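You operate a simulated robot arm through the tools that you are given. There is no shell and no other tool.

You run a simulated robot arm. Do the job below in one go: nothing can be reset, and whatever is moved stays where it is left.

TASK
Find the lowest gain at which the blue stick trips the detector gate.
Fine: one run a step from the lowest: raise the dial a step after each pass and leave it on the step that trips; hands outside the yellow sills while the shuttle runs; reset once, put the stick in its cell, switch the gate off.

The check looks at the end state, three seconds after you hand in, the way a careful person would. Anything else that was tipped, shoved, dropped, spilled or broken makes it a failure.

THE ROBOT
A 7-joint arm with a two-finger parallel gripper, fixed in place. Base frame: the origin is at the foot of the arm, x ahead of it, y to its left, z up. Lengths are in mm, angles in degrees, forces in N, time in s.
Its first joint turns from -132.0 to 132.0 degrees. Payload 3.91 kg.
Tool frame: the origin (TCP) lies between the finger pads and is the grasp point; the fingertips stand 30 mm ahead of it; z points along the fingers, y is the line along which they close. The gripper opens to 110 mm. The fingers are 20 mm wide and 10 mm thick; the gripper's body (48 by 112 mm) begins 55 mm behind the TCP.
Orientation is told as [roll, pitch, yaw] about the base's x, y, z axes, in that order, counted from this pose: with the fingers straight down and closing along the base's y, the tool's x points along the base's -x, its y along +y and its z along -z.

THE INTERFACE
- The arm moves only by the tool move_arm. Its argument "motion" is a list of rows, each an object (a shift or turn left out is 0, a gripper value left out holds the last) with "grip": the gripper command, from -1 (fully open) to 1 (shut), values between in proportion; "delta_pos": the shift along the base's x, y, z in mm, a list of three; "turn": the turn, a rotation vector about the base's x, y, z in degrees, a list of three. In form: [{"grip": grip, "delta_pos": [x, y, z], "turn": [wx, wy, wz]}, ...]. A call has 1 to 20 rows; each row shifts and turns the commanded pose from where the row before left it. A row lasts 0.2 s, in which the tool goes at most 50 mm and 8.6 degrees; a call with a longer step from one row to the next is refused whole, and so is a gripper value outside its range. Where a pose cannot be reached the arm comes as near as it can. A force on the tool above 40 N (or 10 N above the force at the start of the call, whichever is more), or a blocked arm, ends the call early, and 0.2 s more pass. The fingers move at their own pace (about 108 mm/s each) and stop on an object; they squeeze with about 27 N. The grip force told is the motor's: it shows also when the fingers shut on nothing. Time passes only in rows, and 0.2 s behind the last, so rows that do not move let the fingers close. It gives the time, the measured TCP pose, the force on the tool (base axes), the opening and the grip force at its end, in the units of the frame above (readings bear some noise), with the torque about the TCP (base axes, N m) and any sound that the robot's microphone picked up.
- Cameras (640 x 400 px; columns grow to the right, rows downward): "scene" is fixed at [400.2, -650.5, 1633.6]; the picture's right is [1.00, 0.02, 0.00], its down [0.01, -0.37, -0.93] and it looks along [-0.02, 0.93, -0.37] (base axes); focal length 363 px, centre (320, 200). "wrist" rides on the gripper at [72, 17, -103] in the tool frame; the picture's right is [-0.23, 0.97, 0.00], its down [-0.76, -0.18, -0.62] and it looks along [-0.61, -0.14, 0.78] (tool axes); focal length 222 px, centre (320, 200).
- grab_frame(camera): a new picture of that camera. The clock stands still meanwhile.
- pixel_to_xyz(camera, pixels): for up to 12 pixels [column, row] of the newest picture of that camera ("zoom" is the newest enlarged one), the place [x, y, z] in the base frame of the surface seen there, good to about 3 mm. The clock stands still meanwhile.
- zoom(camera, box): a new picture of the part [left, top, right, bottom] of that camera's present view, enlarged. The clock stands still meanwhile.
- job_done(): hands the job in; it is judged then, once.

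Unless the task says otherwise, let go and move clear before handing in.

The tools are called as a command line: name --argument value ..., lists and objects as JSON in quotes. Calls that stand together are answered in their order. move_arm: Moves the arm, as the interface text tells. Its arguments: {"type":"object","properties":{"motion":{"type":"array","items":{"type":"object","properties":{"grip":{"type":"number"},"delta_pos":{"type":"array","items":{"type":"number"}},"turn":{"type":"array","items":{"type":"number"}}}}}},"required":["motion"]} The other tools are called the same way: grab_frame (camera) takes a picture; pixel_to_xyz (camera, pixels) gives the place of the surface under pixels of a picture; zoom (camera, box) takes an enlarged picture of a part of a camera's view; job_done () hands the job in.

At the start:

```text
t: 0.0
position: [200.5, 617.7, 1249.6]
orientation: [0.1, 0.0, -0.1]
ft_force: [0.2, -0.8, -0.3]
ft_torque: [0.02, 0.03, 0.0]
grip_width: 110.0
grasp_force: 0.0
```

scene: 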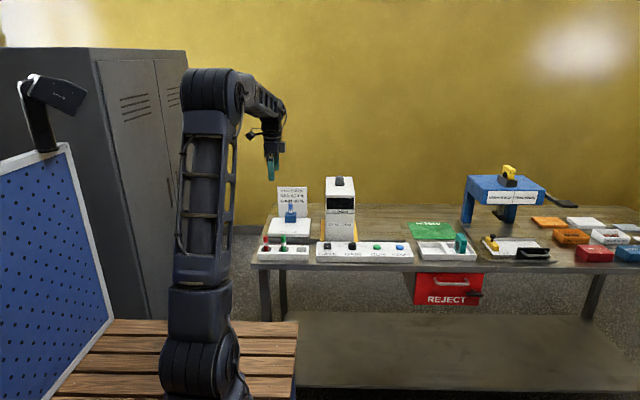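
wrist: 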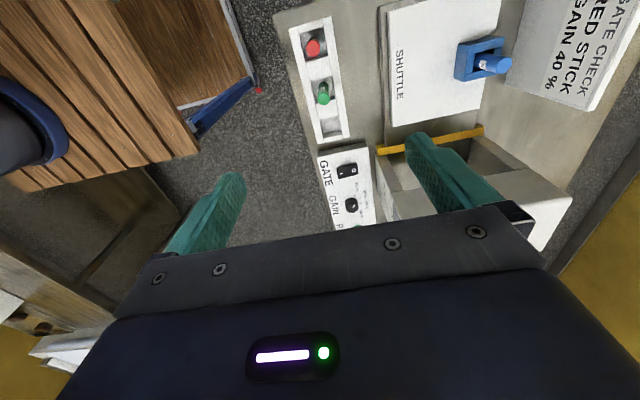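

The scene shows a gate machine near (340,210), a shuttle with a blue stick near (290,215) and control panels in front of them. I'll zoom in to read the labels.

zoom --camera "scene" --box '[250, 165, 420, 270]'

zoom --camera "scene" --box '[400, 200, 520, 275]'

zoom --camera "wrist" --box '[270, 0, 640, 231]'

```text
3.76 times, centred on (335, 218) of scene
```

zoom: 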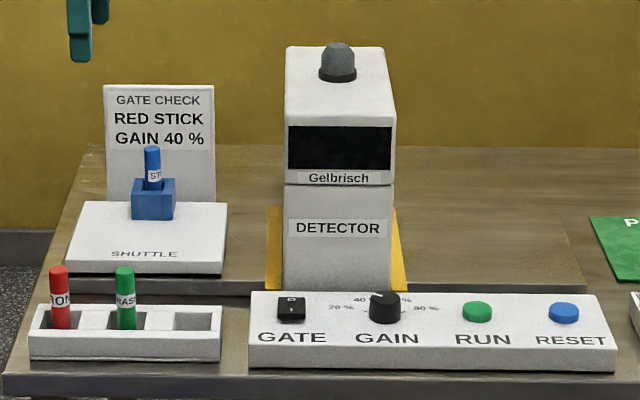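

```text
5.33 times, centred on (460, 238) of scene
```

zoom: 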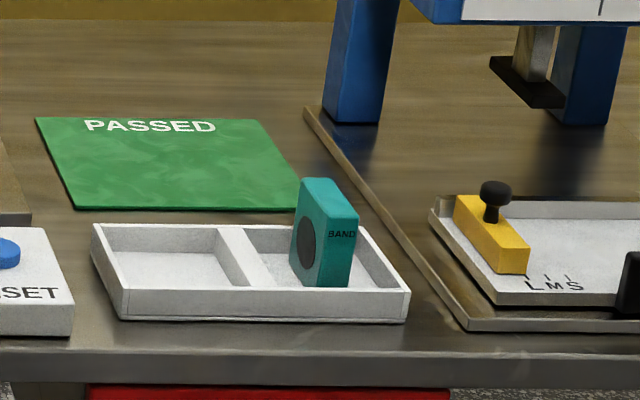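

```text
1.73 times, centred on (455, 116) of wrist
```

zoom: 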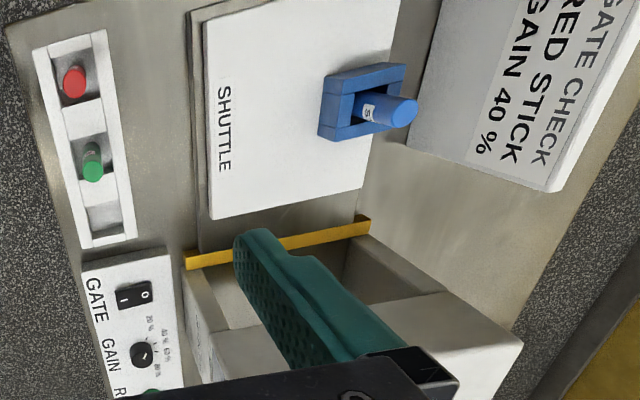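

The blue stick already sits in the shuttle nest, and the third rack cell at (195,320) of the first zoom looks empty. Next I'll zoom closer on the panel and measure places.

zoom --camera "scene" --box '[312, 236, 376, 268]'

pixel_to_xyz --camera "scene" --pixels '[[327, 246], [352, 246], [377, 246], [400, 246], [265, 239], [283, 239], [301, 250], [291, 206], [290, 219], [340, 182], [290, 232], [340, 210]]'

zoom --camera "scene" --box '[256, 195, 320, 270]'

zoom --camera "wrist" --box '[310, 140, 390, 230]'

```text
10.00 times, centred on (344, 252) of scene
```

zoom: 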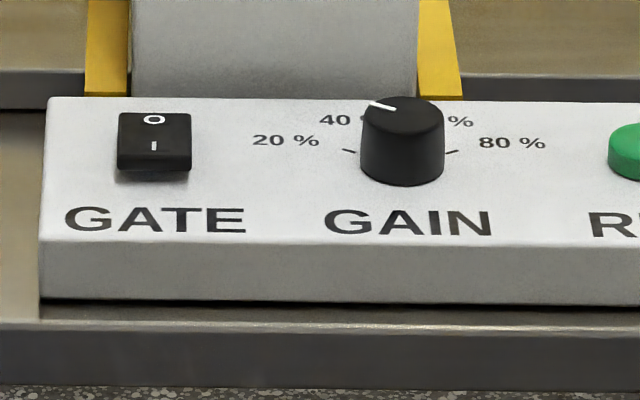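

```text
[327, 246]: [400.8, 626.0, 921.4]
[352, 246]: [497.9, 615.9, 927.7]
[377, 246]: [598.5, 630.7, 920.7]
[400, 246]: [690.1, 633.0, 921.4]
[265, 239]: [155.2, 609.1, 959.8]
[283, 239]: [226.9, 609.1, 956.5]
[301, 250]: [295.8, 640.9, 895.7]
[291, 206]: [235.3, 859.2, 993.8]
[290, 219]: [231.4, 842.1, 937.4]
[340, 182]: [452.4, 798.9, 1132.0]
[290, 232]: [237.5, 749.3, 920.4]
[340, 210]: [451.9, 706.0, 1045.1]
```

```text
5.33 times, centred on (288, 232) of scene
```

zoom: 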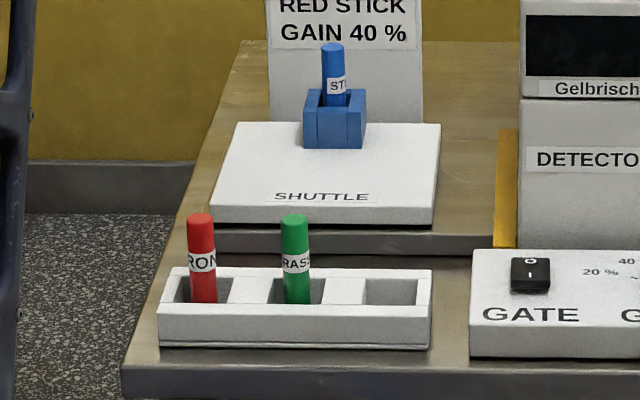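

```text
4.44 times, centred on (350, 185) of wrist
```

zoom: 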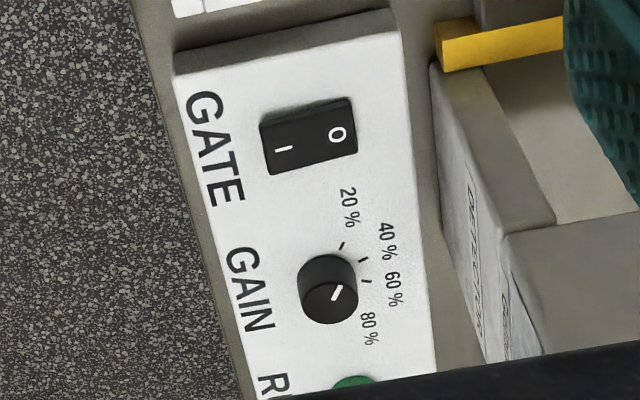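

The wrist zoom shows four gain marks (20/40/60/80) with the pointer near 40 %, and the rocker's I/O ends. I'll move to a better viewpoint above the panel.

move_arm --motion '[{"delta_pos": [30, 0, -30], "grip": -1}, {"delta_pos": [30, 0, -30]}, {"delta_pos": [30, 0, -30]}, {"delta_pos": [30, 0, -30]}, {"delta_pos": [30, 0, -30]}, {}]'

grab_frame --camera "wrist"

zoom --camera "scene" --box '[250, 165, 420, 270]'

```text
t: 1.4
position: [351.3, 619.3, 1099.7]
orientation: [-0.1, 0.0, 0.0]
ft_force: [0.7, -0.5, 0.1]
ft_torque: [0.01, -0.05, -0.02]
grip_width: 109.9
grasp_force: 0.0
```

```text
taken
```

wrist: 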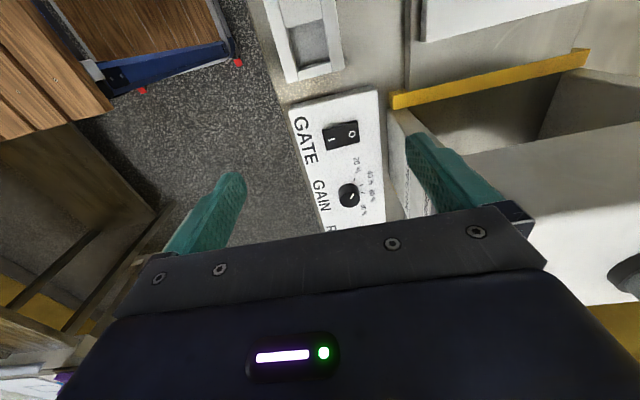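

```text
3.76 times, centred on (335, 218) of scene
```

zoom: 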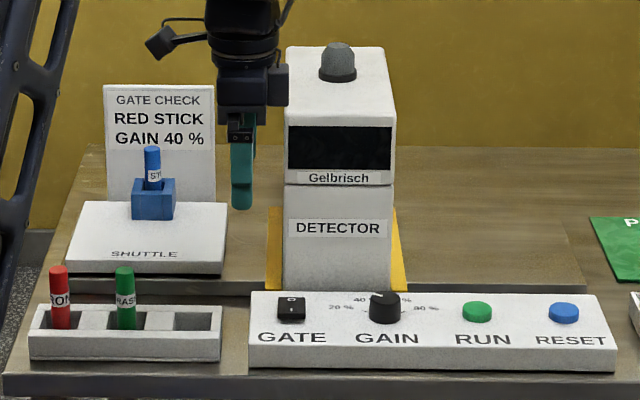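

The panel is visible at (340,150) in the wrist view, and the yellow sill runs from (395,100) to (588,55). I'll zoom in and measure the controls and the sill.

pixel_to_xyz --camera "wrist" --pixels '[[332, 138], [351, 134], [348, 194], [398, 101], [585, 58], [400, 150], [292, 110], [376, 92], [308, 45], [286, 75], [340, 70], [630, 270]]'

zoom --camera "wrist" --box '[285, 90, 395, 235]'

zoom --camera "scene" --box '[318, 239, 364, 262]'

```text
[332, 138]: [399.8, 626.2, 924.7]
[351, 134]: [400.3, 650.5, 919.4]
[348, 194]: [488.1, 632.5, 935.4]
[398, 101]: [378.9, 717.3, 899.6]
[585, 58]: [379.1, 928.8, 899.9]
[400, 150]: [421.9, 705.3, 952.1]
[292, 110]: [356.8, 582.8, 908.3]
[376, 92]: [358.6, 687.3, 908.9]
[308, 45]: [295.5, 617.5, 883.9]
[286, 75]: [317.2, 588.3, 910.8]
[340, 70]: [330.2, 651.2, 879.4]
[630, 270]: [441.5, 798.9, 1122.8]
```

```text
2.76 times, centred on (340, 162) of wrist
```

zoom: 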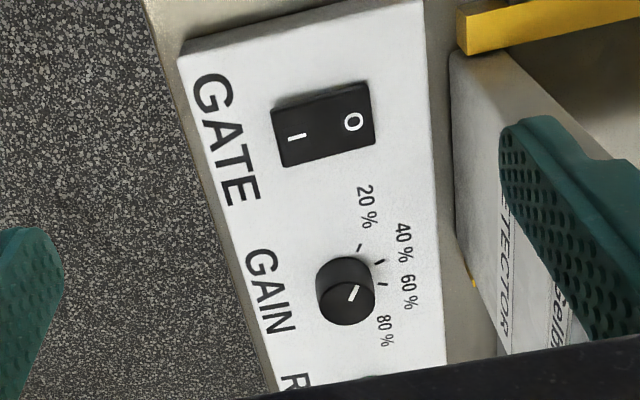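

```text
13.91 times, centred on (341, 250) of scene
```

zoom: 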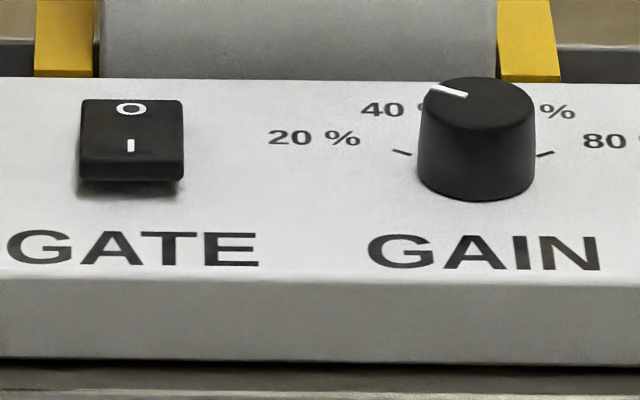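

The rocker's O end is lower (z 919) than its I end (z 925), so the gate is off. I'll measure the dial, ticks and pointer exactly to read its step.

zoom --camera "wrist" --box '[325, 155, 385, 215]'

zoom --camera "scene" --box '[336, 240, 368, 256]'

pixel_to_xyz --camera "zoom" --pixels '[[320, 200], [160, 200]]'

```text
6.67 times, centred on (355, 185) of wrist
```

zoom: 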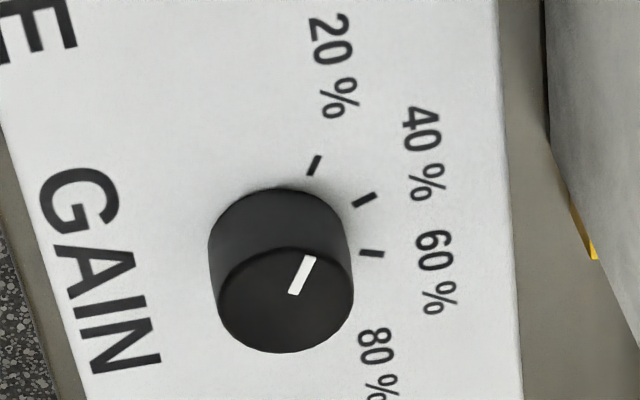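

```text
16.00 times, centred on (352, 248) of scene
```

zoom: 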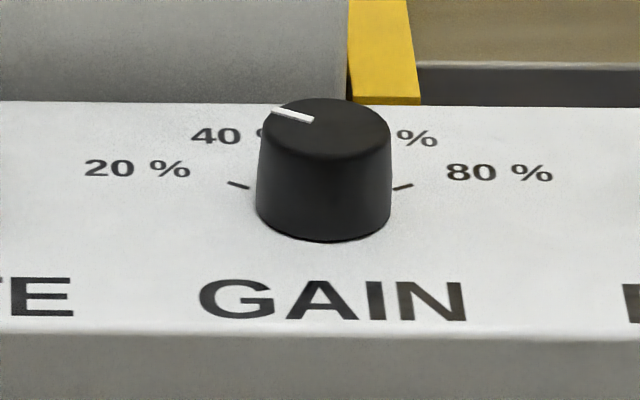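

```text
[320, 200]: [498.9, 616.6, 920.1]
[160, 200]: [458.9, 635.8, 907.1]
```

The pointer in the wrist zoom, from (293,293) to (312,257), runs parallel to the 20 % tick. I'll check that with measured points.

zoom --camera "wrist" --box '[325, 155, 385, 215]'

pixel_to_xyz --camera "zoom" --pixels '[[285, 302], [294, 291], [311, 259], [312, 173], [320, 157], [356, 205], [375, 195], [361, 254], [383, 254], [222, 300], [345, 300], [290, 345]]'

zoom --camera "wrist" --box '[315, 110, 365, 160]'

pixel_to_xyz --camera "zoom" --pixels '[[320, 200], [200, 200], [450, 200], [260, 230], [400, 180]]'

```text
6.67 times, centred on (355, 185) of wrist
```

zoom: 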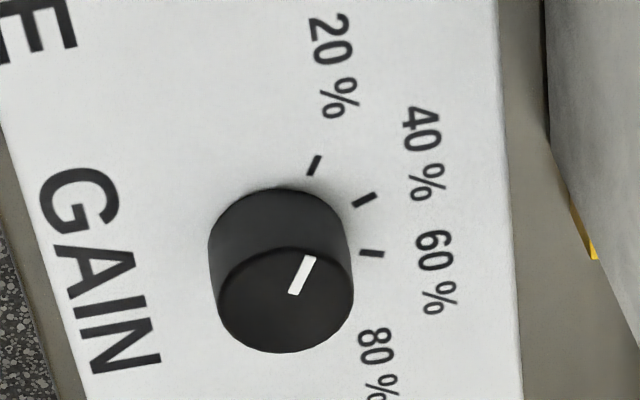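

```text
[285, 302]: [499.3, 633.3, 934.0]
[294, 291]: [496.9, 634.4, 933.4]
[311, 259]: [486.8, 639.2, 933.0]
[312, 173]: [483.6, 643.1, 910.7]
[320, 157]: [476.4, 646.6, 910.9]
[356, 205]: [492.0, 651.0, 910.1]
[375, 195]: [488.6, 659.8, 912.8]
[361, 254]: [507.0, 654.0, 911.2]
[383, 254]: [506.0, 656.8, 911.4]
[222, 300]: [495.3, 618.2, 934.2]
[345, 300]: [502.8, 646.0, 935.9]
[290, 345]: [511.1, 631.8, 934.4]
```

```text
8.00 times, centred on (340, 135) of wrist
```

zoom: 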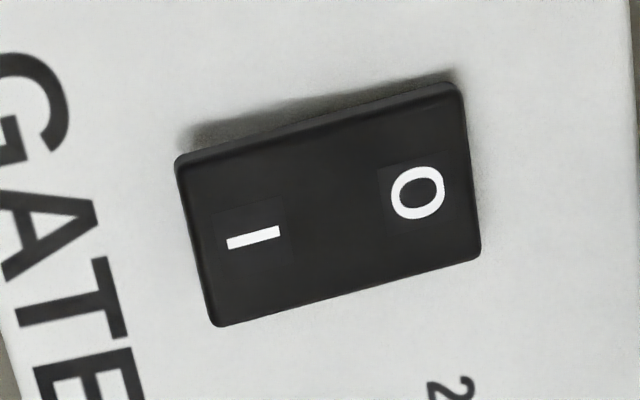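

```text
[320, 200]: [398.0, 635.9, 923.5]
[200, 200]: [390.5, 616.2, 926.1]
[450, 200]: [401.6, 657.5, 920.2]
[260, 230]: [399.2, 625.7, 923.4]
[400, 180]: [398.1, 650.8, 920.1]
```

The dial centre is about (499,633). The pointer is about 60° left, which matches the 20 % tick, so it already sits on the lowest step; the rocker is off with its I end up at about (399,620,925). I'll close the fingers and move above the rocker's I end.

move_arm --motion '[{"grip": 1, "delta_pos": [24, 0, -25]}, {"delta_pos": [24, 0, -25]}, {"delta_pos": [0, 0, -40]}, {"delta_pos": [0, 0, -30]}, {"delta_pos": [0, 0, -10]}, {}]'

grab_frame --camera "wrist"

zoom --camera "scene" --box '[300, 200, 420, 275]'

```text
t: 2.8
position: [399.4, 620.5, 969.1]
orientation: [0.0, 0.0, 0.1]
ft_force: [-0.2, -0.6, -1.3]
ft_torque: [0.0, -0.02, -0.01]
grip_width: 0.0
grasp_force: 26.9
```

```text
taken
```

wrist: 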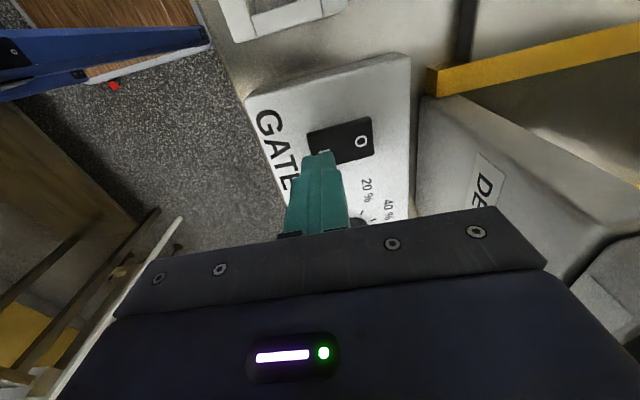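

```text
5.33 times, centred on (360, 238) of scene
```

zoom: 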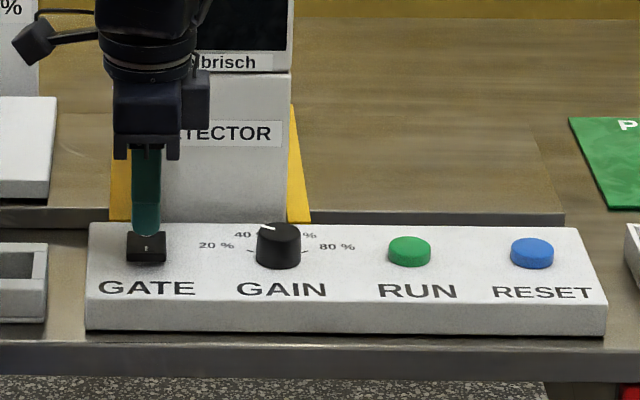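

The closed fingertips stand above the I end of the rocker, about 14 mm up. I'll press down slowly.

move_arm --motion '[{"delta_pos": [0, 0, -8]}, {"delta_pos": [0, 0, -4]}, {"delta_pos": [0, 0, -3]}, {"delta_pos": [0, 0, -3]}, {"delta_pos": [0, 0, -2]}]'

```text
t: 4.0
position: [399.1, 620.9, 951.7]
orientation: [-0.2, 0.0, -0.1]
ft_force: [0.3, -0.7, 1.3]
ft_torque: [-0.03, 0.04, 0.02]
grip_width: 0.1
grasp_force: 26.6
```

The force is only about 1 N and there was no click. I'll press further in small steps.

move_arm --motion '[{"delta_pos": [0, 0, -2]}, {"delta_pos": [0, 0, -2]}, {}]'

zoom --camera "scene" --box '[300, 200, 420, 275]'

```text
t: 4.6
position: [399.2, 620.4, 950.3]
orientation: [0.2, -0.1, 0.0]
ft_force: [-5.1, -15.4, 15.2]
ft_torque: [-0.3, 0.17, 0.06]
grip_width: 0.0
grasp_force: 27.1
stopped in row 3: the force on the tool passed its limit at 44 N (the readings are from after the stop); the commanded pose is now the measured one
```

```text
5.33 times, centred on (360, 238) of scene
```

zoom: 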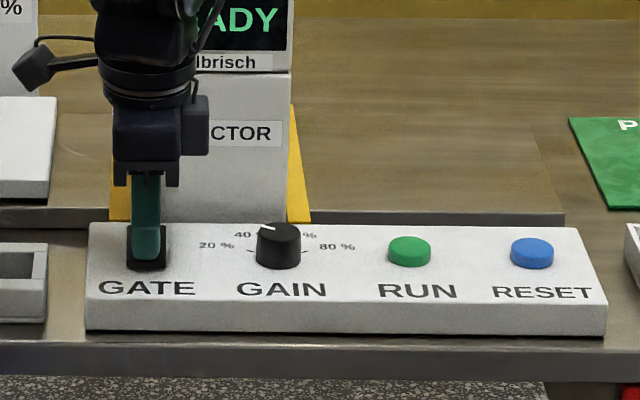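

The display now shows "…ADY", so the gate is on. I'll lift, travel toward RUN and look at it.

move_arm --motion '[{"delta_pos": [0, 0, 30]}, {"delta_pos": [0, -10, 30]}, {"delta_pos": [40, 0, 0]}, {"delta_pos": [40, 0, 0]}, {"delta_pos": [40, 0, 0]}, {"delta_pos": [40, 0, 0]}, {}]'

zoom --camera "scene" --box '[250, 165, 420, 270]'

pixel_to_xyz --camera "zoom" --pixels '[[478, 308], [465, 308], [490, 308], [478, 303], [564, 309], [552, 309], [576, 309], [564, 304], [400, 245], [385, 290], [270, 250], [277, 215]]'

grab_frame --camera "wrist"

```text
t: 6.2
position: [557.6, 613.1, 1010.6]
orientation: [0.2, -0.1, 0.1]
ft_force: [-0.7, 0.5, -0.2]
ft_torque: [-0.01, -0.03, -0.01]
grip_width: 0.1
grasp_force: 27.3
```

```text
3.76 times, centred on (335, 218) of scene
```

zoom: 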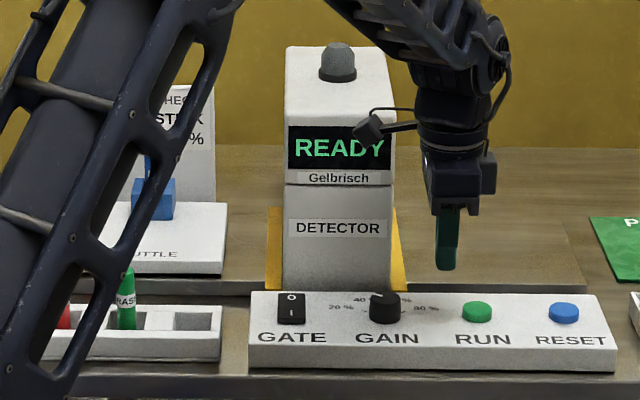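

```text
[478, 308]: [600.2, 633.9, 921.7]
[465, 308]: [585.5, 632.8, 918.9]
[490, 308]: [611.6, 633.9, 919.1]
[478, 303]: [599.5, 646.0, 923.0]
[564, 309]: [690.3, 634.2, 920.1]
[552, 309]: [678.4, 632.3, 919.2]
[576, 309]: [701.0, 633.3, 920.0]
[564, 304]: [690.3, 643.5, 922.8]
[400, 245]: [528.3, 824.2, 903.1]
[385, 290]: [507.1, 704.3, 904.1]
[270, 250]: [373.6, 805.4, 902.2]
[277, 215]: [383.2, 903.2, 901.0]
```

```text
taken
```

wrist: 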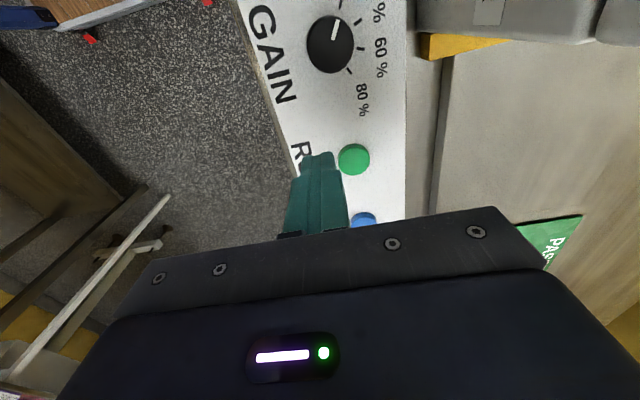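

The display reads READY. RUN is centred at (599,633) with its top at about 921; I'll move over it and press gently.

move_arm --motion '[{"delta_pos": [41, 20, 0]}, {"delta_pos": [0, 0, -30]}, {"delta_pos": [0, 0, -22]}, {"delta_pos": [0, 0, -4]}, {}]'

zoom --camera "scene" --box '[250, 165, 420, 270]'

```text
t: 7.4
position: [598.9, 630.4, 954.2]
orientation: [0.3, 0.0, 0.0]
ft_force: [0.0, 0.0, 0.1]
ft_torque: [-0.01, 0.01, 0.03]
grip_width: 0.2
grasp_force: 26.9
```

```text
3.76 times, centred on (335, 218) of scene
```

zoom: 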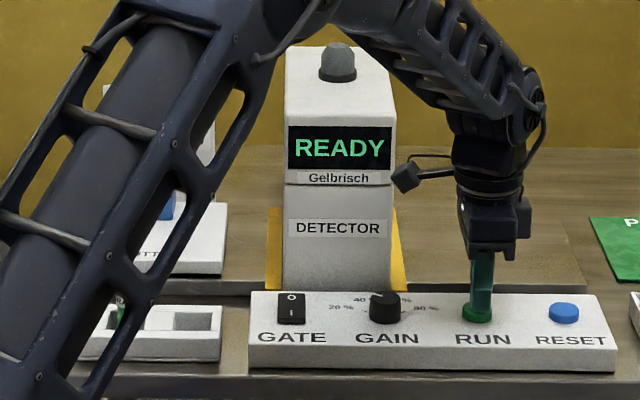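

The fingertip is just above RUN. I'll press on.

move_arm --motion '[{"delta_pos": [0, 0, -3]}, {"delta_pos": [0, 0, -2]}, {"delta_pos": [0, 0, -2]}]'

zoom --camera "scene" --box '[250, 165, 420, 270]'

```text
t: 8.2
position: [599.8, 629.4, 946.9]
orientation: [0.2, 0.0, -0.1]
ft_force: [-0.6, 1.4, 3.8]
ft_torque: [0.07, 0.01, -0.03]
grip_width: 0.2
grasp_force: 27.2
heard: click
```

```text
3.76 times, centred on (335, 218) of scene
```

zoom: 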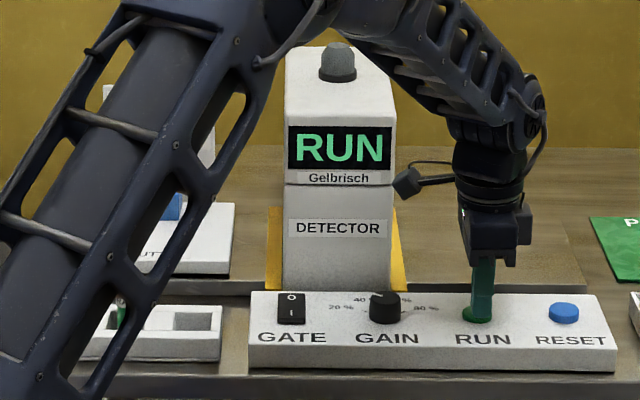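

A click was heard and the display shows RUN, with the shuttle moving. I'll lift and back away to the front of the panel, outside the sills.

move_arm --motion '[{"delta_pos": [0, 0, 20]}, {"delta_pos": [10, -20, 20]}, {"delta_pos": [10, -20, 10]}, {}, {}]'

zoom --camera "scene" --box '[250, 165, 420, 270]'

```text
t: 9.4
position: [621.3, 591.0, 992.9]
orientation: [0.2, -0.2, 0.0]
ft_force: [0.4, 0.2, -0.3]
ft_torque: [0.02, 0.01, 0.0]
grip_width: 0.0
grasp_force: 26.7
```

```text
3.76 times, centred on (335, 218) of scene
```

zoom: 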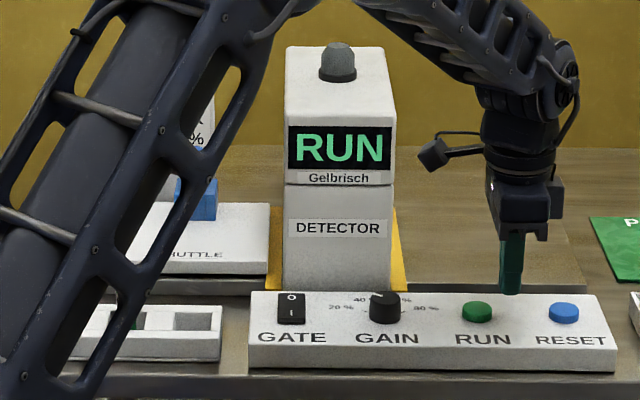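

The shuttle is sliding toward the gate. I'll wait with the hand held clear.

move_arm --motion '[{}, {}, {}, {}, {}, {}, {}, {}, {}, {}, {}, {}]'

zoom --camera "scene" --box '[250, 165, 420, 270]'

```text
t: 12.0
position: [621.9, 592.0, 993.7]
orientation: [0.2, -0.1, -0.1]
ft_force: [-0.4, -0.1, 0.7]
ft_torque: [0.02, 0.01, 0.01]
grip_width: 0.2
grasp_force: 27.4
```

```text
3.76 times, centred on (335, 218) of scene
```

zoom: 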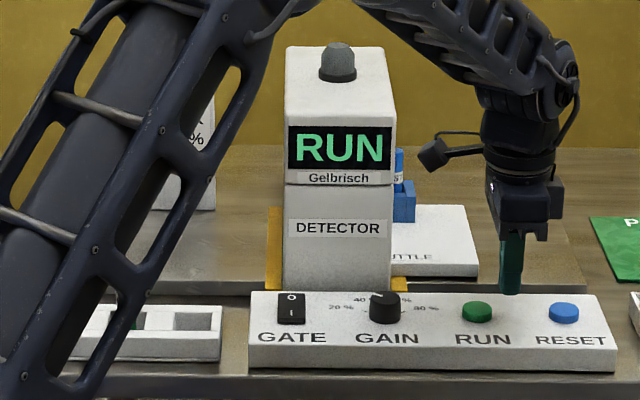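

move_arm --motion '[{}, {}, {}, {}, {}, {}, {}, {}, {}, {}]'

zoom --camera "scene" --box '[250, 165, 420, 270]'

```text
t: 14.2
position: [621.4, 592.5, 994.8]
orientation: [0.2, -0.1, 0.0]
ft_force: [1.1, 0.5, 0.2]
ft_torque: [0.0, 0.03, 0.03]
grip_width: 0.0
grasp_force: 26.8
```

```text
3.76 times, centred on (335, 218) of scene
```

zoom: 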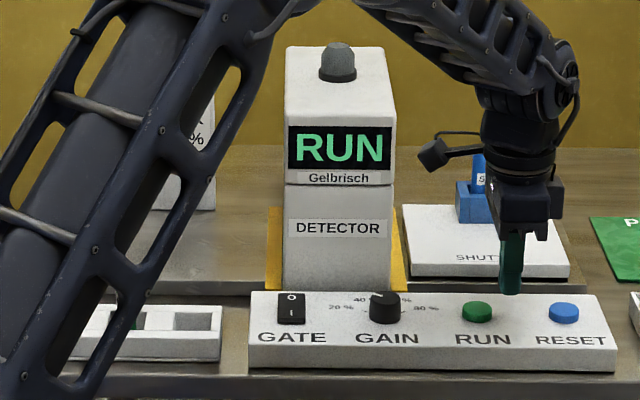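

The shuttle has passed through the gate with no lamp. I'll keep waiting for it to finish or return.

move_arm --motion '[{}, {}, {}, {}, {}, {}, {}, {}, {}, {}]'

zoom --camera "scene" --box '[250, 165, 420, 270]'

```text
t: 16.4
position: [621.6, 591.1, 994.2]
orientation: [0.1, 0.0, 0.0]
ft_force: [0.5, -0.4, -0.3]
ft_torque: [0.0, -0.01, 0.02]
grip_width: 0.1
grasp_force: 26.4
```

```text
3.76 times, centred on (335, 218) of scene
```

zoom: 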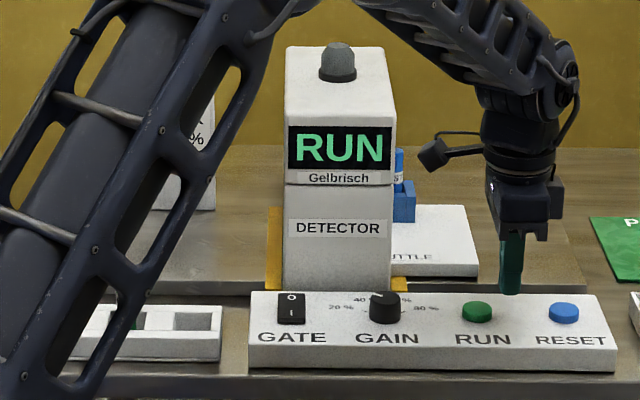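

It is on its way back. I'll wait for it to get home.

move_arm --motion '[{}, {}, {}, {}, {}, {}, {}, {}, {}, {}, {}, {}, {}, {}, {}, {}]'

zoom --camera "scene" --box '[250, 165, 420, 270]'

```text
t: 19.8
position: [622.0, 592.3, 994.1]
orientation: [0.3, 0.0, 0.0]
ft_force: [-0.5, -0.8, 0.2]
ft_torque: [0.0, -0.03, 0.0]
grip_width: 0.0
grasp_force: 26.6
```

```text
3.76 times, centred on (335, 218) of scene
```

zoom: 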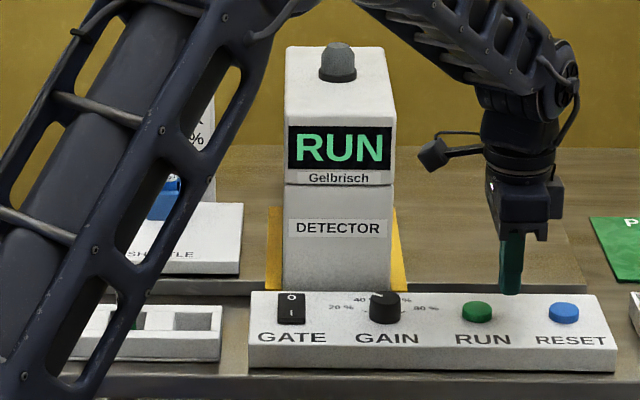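

move_arm --motion '[{}, {}, {}, {}, {}, {}]'

zoom --camera "scene" --box '[250, 165, 420, 270]'

```text
t: 21.2
position: [621.9, 591.0, 994.0]
orientation: [0.1, -0.2, 0.0]
ft_force: [0.3, 0.3, -0.1]
ft_torque: [0.0, 0.0, -0.03]
grip_width: 0.0
grasp_force: 27.5
```

```text
3.76 times, centred on (335, 218) of scene
```

zoom: 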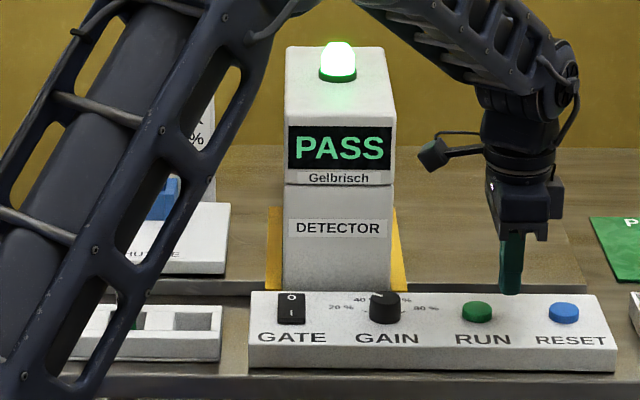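

PASS at 20 % with the green lamp, and the shuttle is home. Next I'll set the dial to 40 %: turn the wrist +40°, part-open the gripper and go above the dial.

move_arm --motion '[{"grip": -0.1, "delta_pos": [-24, 0, 10], "turn": [0, 0, 8]}, {"delta_pos": [-24, 0, 6], "turn": [0, 0, 8]}, {"delta_pos": [-24, 10, 0], "turn": [0, 0, 8]}, {"delta_pos": [-25, 15, 0], "turn": [0, 0, 8]}, {"delta_pos": [-26, 16, 0], "turn": [0, 0, 8]}, {}]'

grab_frame --camera "wrist"

zoom --camera "scene" --box '[300, 200, 420, 275]'

```text
t: 22.6
position: [497.7, 633.1, 1011.0]
orientation: [0.3, 0.0, 40.0]
ft_force: [0.2, -0.6, -0.8]
ft_torque: [0.05, 0.01, 0.0]
grip_width: 60.5
grasp_force: 0.0
```

```text
taken
```

wrist: 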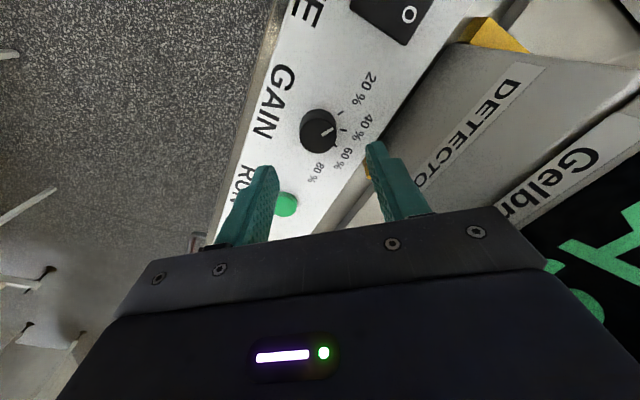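

```text
5.33 times, centred on (360, 238) of scene
```

zoom: 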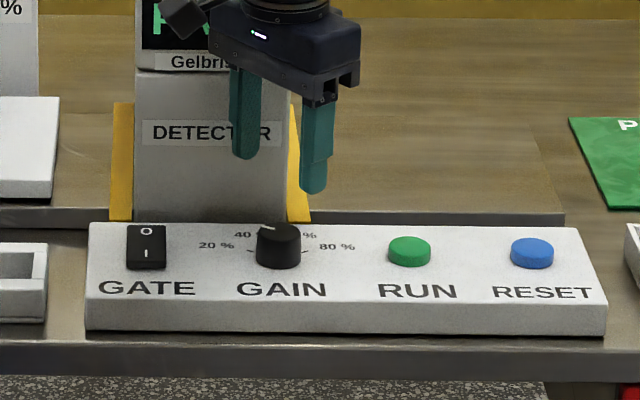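

The fingers straddle the dial and clear the detector front. I'll check the dial centre before lowering.

zoom --camera "wrist" --box '[290, 90, 370, 170]'

pixel_to_xyz --camera "zoom" --pixels '[[320, 200], [220, 240], [160, 200], [200, 330], [300, 280], [240, 300], [280, 330], [340, 260], [250, 250], [220, 180]]'

```text
5.00 times, centred on (330, 130) of wrist
```

zoom: 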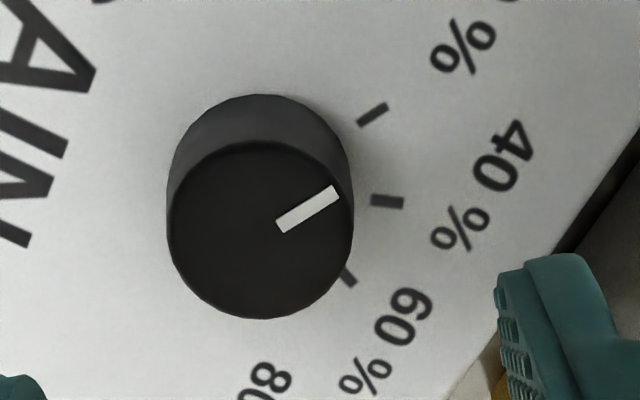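

```text
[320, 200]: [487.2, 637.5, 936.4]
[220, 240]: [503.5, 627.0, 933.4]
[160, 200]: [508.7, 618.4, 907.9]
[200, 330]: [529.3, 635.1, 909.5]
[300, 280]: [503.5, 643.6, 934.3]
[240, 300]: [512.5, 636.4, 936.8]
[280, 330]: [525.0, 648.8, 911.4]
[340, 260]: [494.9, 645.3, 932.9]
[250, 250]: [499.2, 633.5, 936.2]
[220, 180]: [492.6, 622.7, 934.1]
```

The dial centre is about (497,633) and the TCP is aligned with it. I'll lower, grip, and turn clockwise by 40°.

move_arm --motion '[{"delta_pos": [0, 0, -30]}, {"delta_pos": [0, 0, -25]}, {"delta_pos": [0, 0, -9]}, {"grip": 1}, {}, {}]'

zoom --camera "scene" --box '[300, 200, 420, 275]'

```text
t: 24.0
position: [497.3, 630.4, 948.4]
orientation: [0.2, 0.0, 40.0]
ft_force: [-3.2, 2.2, -3.8]
ft_torque: [0.26, -0.12, -0.01]
grip_width: 32.6
grasp_force: 45.0
```

```text
5.33 times, centred on (360, 238) of scene
```

zoom: 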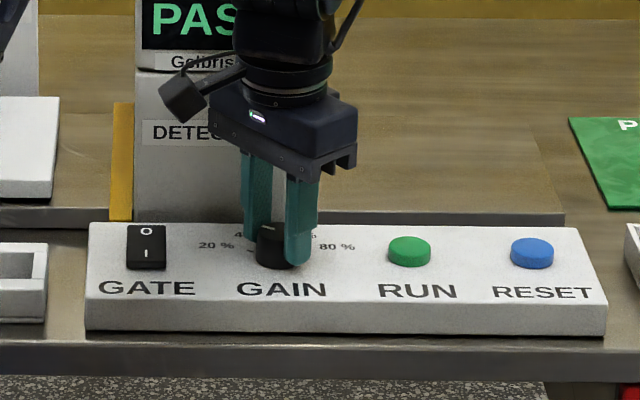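

The dial is gripped at 32.6 mm wide. Turning clockwise by 40°.

move_arm --motion '[{"turn": [0, 0, -8]}, {"turn": [0, 0, -8]}, {"turn": [0, 0, -8]}, {"turn": [0, 0, -8]}, {"turn": [0, 0, -8]}, {}]'

zoom --camera "scene" --box '[336, 232, 368, 256]'

zoom --camera "wrist" --box '[240, 90, 440, 240]'

```text
t: 25.4
position: [497.0, 632.2, 948.4]
orientation: [0.2, -0.1, 0.0]
ft_force: [-14.8, 12.4, -3.9]
ft_torque: [0.38, 0.12, 0.03]
grip_width: 32.7
grasp_force: 45.1
```

```text
16.00 times, centred on (352, 244) of scene
```

zoom: 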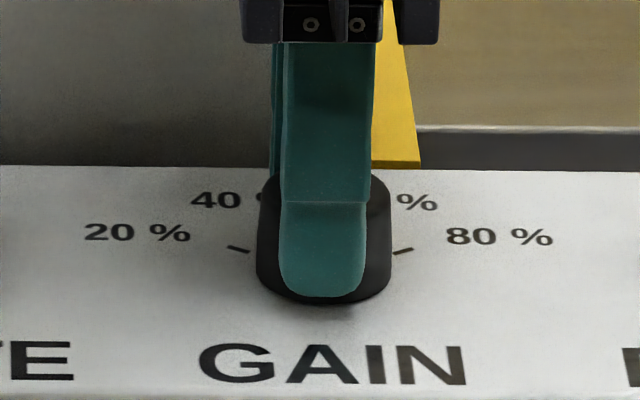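

```text
2.67 times, centred on (340, 165) of wrist
```

zoom: 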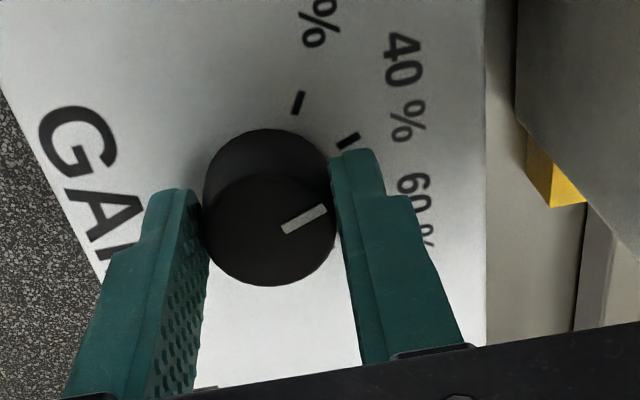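

The pointer has moved and now lies near the 40 % tick. I'll release, rise straight up and check.

move_arm --motion '[{"grip": -0.1}, {}, {"delta_pos": [0, 0, 30]}, {"delta_pos": [0, 0, 35]}, {}]'

zoom --camera "wrist" --box '[280, 60, 400, 180]'

zoom --camera "scene" --box '[250, 165, 420, 270]'

zoom --camera "scene" --box '[336, 240, 368, 256]'

```text
t: 26.6
position: [498.5, 633.0, 1015.3]
orientation: [0.2, -0.1, 0.0]
ft_force: [0.5, 0.6, 0.1]
ft_torque: [-0.03, -0.01, -0.01]
grip_width: 60.3
grasp_force: 0.1
```

```text
3.33 times, centred on (340, 120) of wrist
```

zoom: 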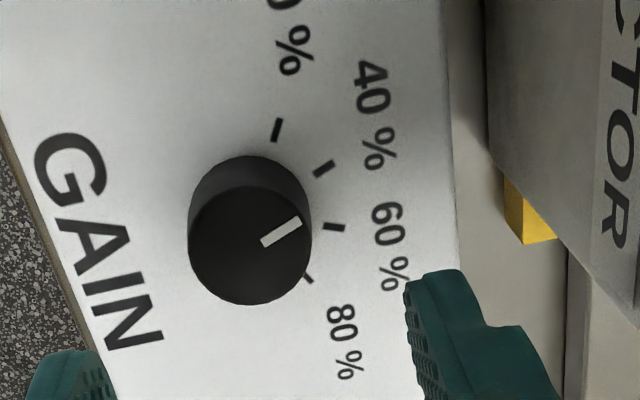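

```text
3.76 times, centred on (335, 218) of scene
```

zoom: 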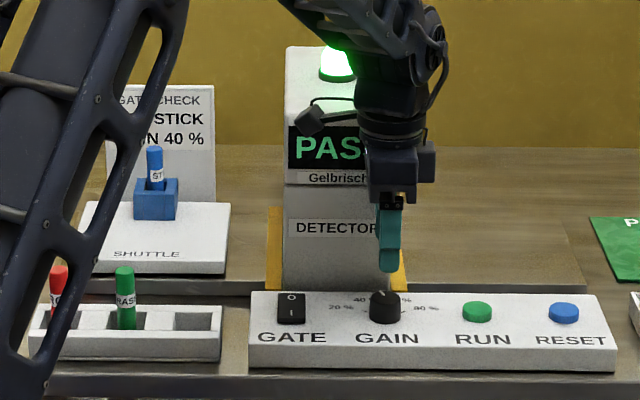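

```text
16.00 times, centred on (352, 248) of scene
```

zoom: 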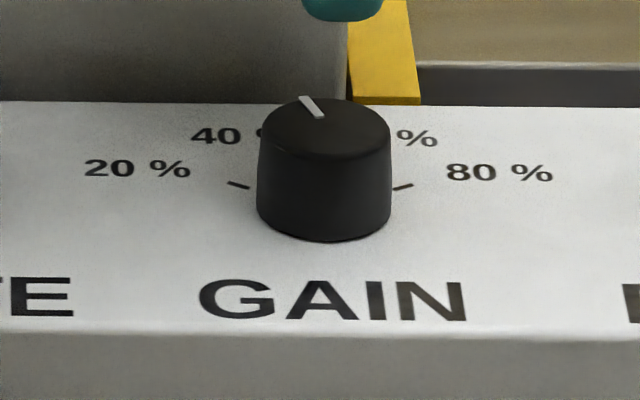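

The pointer is now parallel to the 40 % tick (slopes -0.64 and -0.65). I'll close the fingers and go press RUN.

move_arm --motion '[{"grip": 1, "delta_pos": [33, -5, 0]}, {"delta_pos": [34, 0, 0]}, {"delta_pos": [34, 5, 0]}, {"delta_pos": [0, 0, -35]}, {"delta_pos": [0, 0, -22]}, {"delta_pos": [0, 0, -4]}, {"delta_pos": [0, 0, -3]}, {"delta_pos": [0, 0, -2]}]'

zoom --camera "scene" --box '[250, 165, 420, 270]'

```text
t: 28.4
position: [597.3, 632.3, 947.7]
orientation: [0.2, -0.1, -0.1]
ft_force: [-0.9, -0.4, 2.2]
ft_torque: [0.0, 0.06, 0.0]
grip_width: 0.1
grasp_force: 27.2
heard: click
```

```text
3.76 times, centred on (335, 218) of scene
```

zoom: 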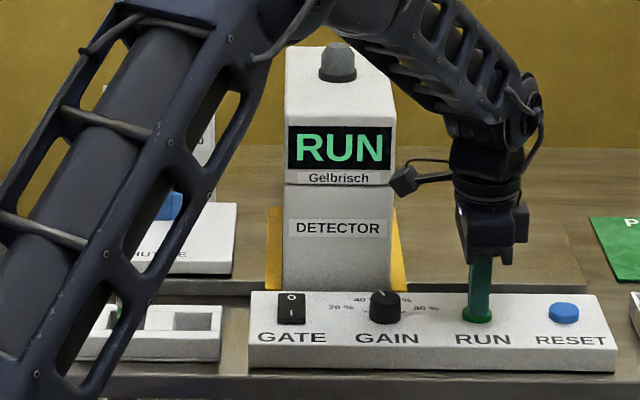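

RUN is showing. I'll back off to the same safe spot as before and wait.

move_arm --motion '[{"delta_pos": [0, 0, 20]}, {"delta_pos": [12, -20, 20]}, {"delta_pos": [12, -20, 8]}, {}, {}, {}, {}, {}, {}, {}, {}, {}, {}, {}, {}, {}, {}, {}]'

zoom --camera "scene" --box '[250, 165, 420, 270]'

```text
t: 32.2
position: [623.0, 590.2, 994.7]
orientation: [0.1, -0.1, 0.0]
ft_force: [0.4, 0.1, -0.3]
ft_torque: [0.01, 0.0, 0.01]
grip_width: 0.1
grasp_force: 26.9
```

```text
3.76 times, centred on (335, 218) of scene
```

zoom: 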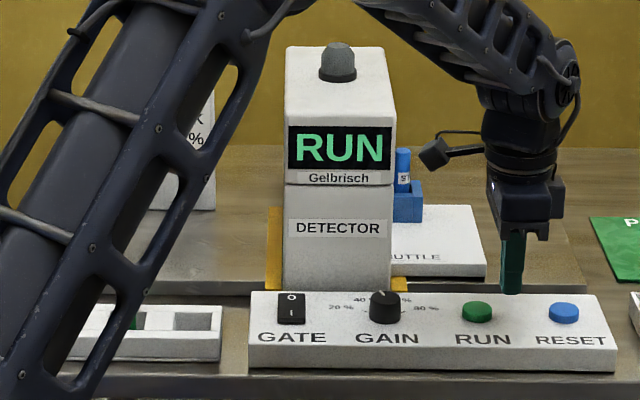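

It went through without tripping so far. I'll wait for the return.

move_arm --motion '[{}, {}, {}, {}, {}, {}, {}, {}, {}, {}, {}, {}, {}, {}, {}, {}, {}, {}, {}, {}]'

move_arm --motion '[{}, {}, {}, {}, {}, {}, {}, {}, {}, {}, {}, {}, {}, {}, {}, {}, {}, {}, {}, {}]'

zoom --camera "scene" --box '[250, 165, 420, 270]'

```text
t: 36.4
position: [622.2, 592.1, 994.9]
orientation: [0.2, -0.1, -0.1]
ft_force: [0.0, -0.9, -0.8]
ft_torque: [-0.01, 0.04, -0.03]
grip_width: 0.0
grasp_force: 27.0
```

```text
t: 40.6
position: [623.3, 590.6, 994.6]
orientation: [0.1, -0.1, 0.0]
ft_force: [0.0, -0.3, -0.4]
ft_torque: [0.0, -0.02, 0.01]
grip_width: 0.0
grasp_force: 27.2
```

```text
3.76 times, centred on (335, 218) of scene
```

zoom: 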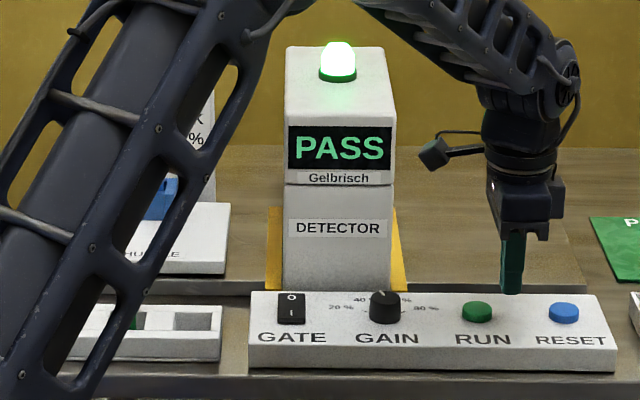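

PASS at 40 %. I'll repeat the dial move, going above it with the +40° wrist turn.

move_arm --motion '[{"grip": -0.1, "delta_pos": [-24, 0, 10], "turn": [0, 0, 8]}, {"delta_pos": [-25, 0, 5], "turn": [0, 0, 8]}, {"delta_pos": [-25, 10, 0], "turn": [0, 0, 8]}, {"delta_pos": [-25, 15, 0], "turn": [0, 0, 8]}, {"delta_pos": [-26, 16, 0], "turn": [0, 0, 8]}, {}]'

zoom --camera "wrist" --box '[290, 90, 370, 170]'

```text
t: 42.0
position: [497.8, 633.5, 1008.7]
orientation: [0.2, -0.1, 40.0]
ft_force: [0.4, 0.0, -0.9]
ft_torque: [-0.01, 0.01, 0.0]
grip_width: 60.4
grasp_force: 0.1
```

```text
5.00 times, centred on (330, 130) of wrist
```

zoom: 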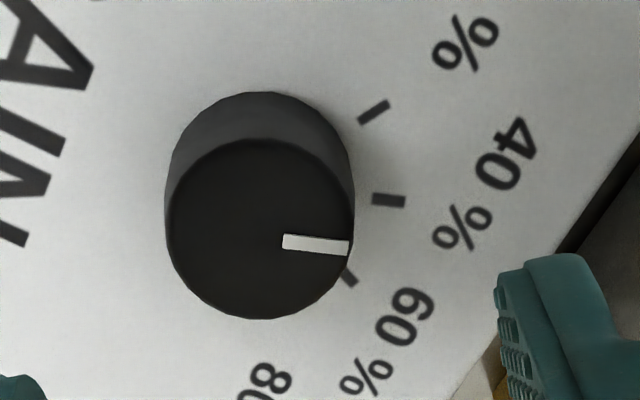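

The pointer is parallel to the 40 % tick and the pose is aligned. I'll lower, grip, turn -40°, release and rise.

move_arm --motion '[{"delta_pos": [0, 0, -30]}, {"delta_pos": [0, 0, -25]}, {"delta_pos": [0, 0, -7]}, {"grip": 1}, {}, {}, {"turn": [0, 0, -8]}, {"turn": [0, 0, -8]}, {"turn": [0, 0, -8]}, {"turn": [0, 0, -8]}, {"turn": [0, 0, -8]}, {}]'

zoom --camera "wrist" --box '[240, 90, 440, 240]'

```text
t: 44.6
position: [497.0, 633.2, 947.3]
orientation: [0.2, 0.0, 0.0]
ft_force: [-0.7, 4.7, -14.0]
ft_torque: [0.26, -0.47, 0.05]
grip_width: 33.1
grasp_force: 45.2
```

```text
2.67 times, centred on (340, 165) of wrist
```

zoom: 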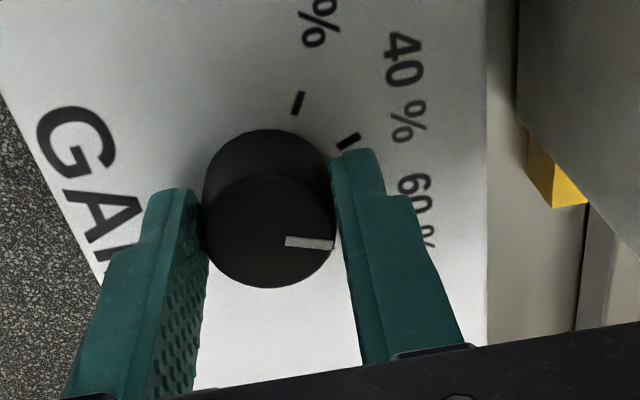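

move_arm --motion '[{"grip": -0.1}, {}, {"delta_pos": [0, 0, 30]}, {"delta_pos": [0, 0, 35]}, {}]'

zoom --camera "wrist" --box '[280, 60, 400, 180]'

zoom --camera "scene" --box '[250, 165, 420, 270]'

```text
t: 45.8
position: [500.9, 631.7, 1012.5]
orientation: [0.1, 0.0, -0.1]
ft_force: [0.4, 0.3, 0.3]
ft_torque: [-0.01, -0.01, 0.02]
grip_width: 60.7
grasp_force: 0.1
```

```text
3.33 times, centred on (340, 120) of wrist
```

zoom: 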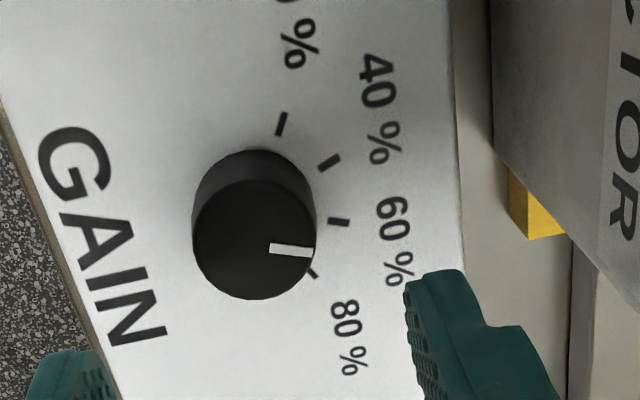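

```text
3.76 times, centred on (335, 218) of scene
```

zoom: 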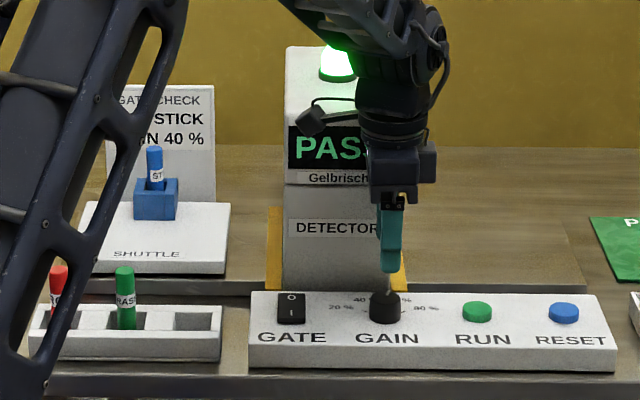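

The pointer now lies along the 60 % tick. Press RUN again.

move_arm --motion '[{"grip": 1, "delta_pos": [32, -5, 0]}, {"delta_pos": [33, 0, 0]}, {"delta_pos": [33, 5, 0]}, {"delta_pos": [0, 0, -33]}, {"delta_pos": [0, 0, -22]}, {"delta_pos": [0, 0, -4]}, {"delta_pos": [0, 0, -3]}, {"delta_pos": [0, 0, -3]}]'

zoom --camera "scene" --box '[250, 165, 420, 270]'

```text
t: 47.6
position: [595.4, 632.3, 947.6]
orientation: [0.2, -0.1, 0.0]
ft_force: [-0.8, -1.1, 2.3]
ft_torque: [-0.09, 0.04, -0.03]
grip_width: 0.0
grasp_force: 27.4
heard: click
```

```text
3.76 times, centred on (335, 218) of scene
```

zoom: 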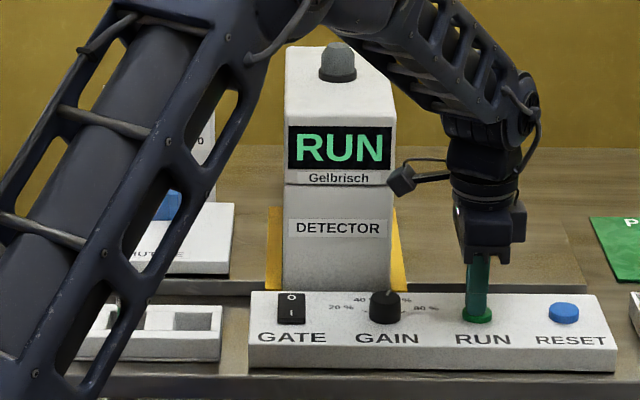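

move_arm --motion '[{"delta_pos": [0, 0, 20]}, {"delta_pos": [13, -20, 20]}, {"delta_pos": [13, -20, 8]}, {}, {}, {}, {}, {}, {}, {}, {}, {}, {}, {}, {}]'

zoom --camera "scene" --box '[250, 165, 420, 270]'

```text
t: 50.8
position: [619.9, 591.1, 991.0]
orientation: [0.3, -0.2, 0.0]
ft_force: [-0.2, -0.5, -0.3]
ft_torque: [0.0, 0.03, 0.02]
grip_width: 0.0
grasp_force: 27.1
```

```text
3.76 times, centred on (335, 218) of scene
```

zoom: 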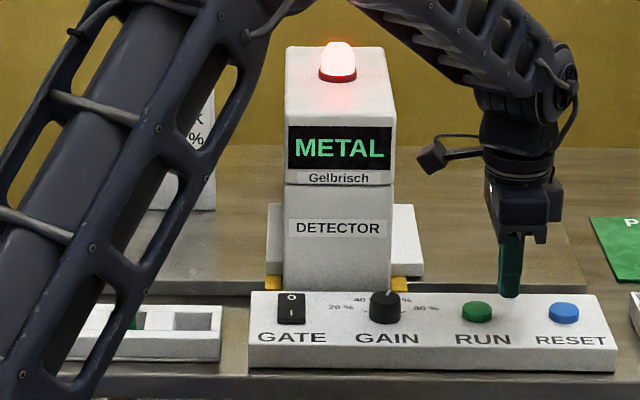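

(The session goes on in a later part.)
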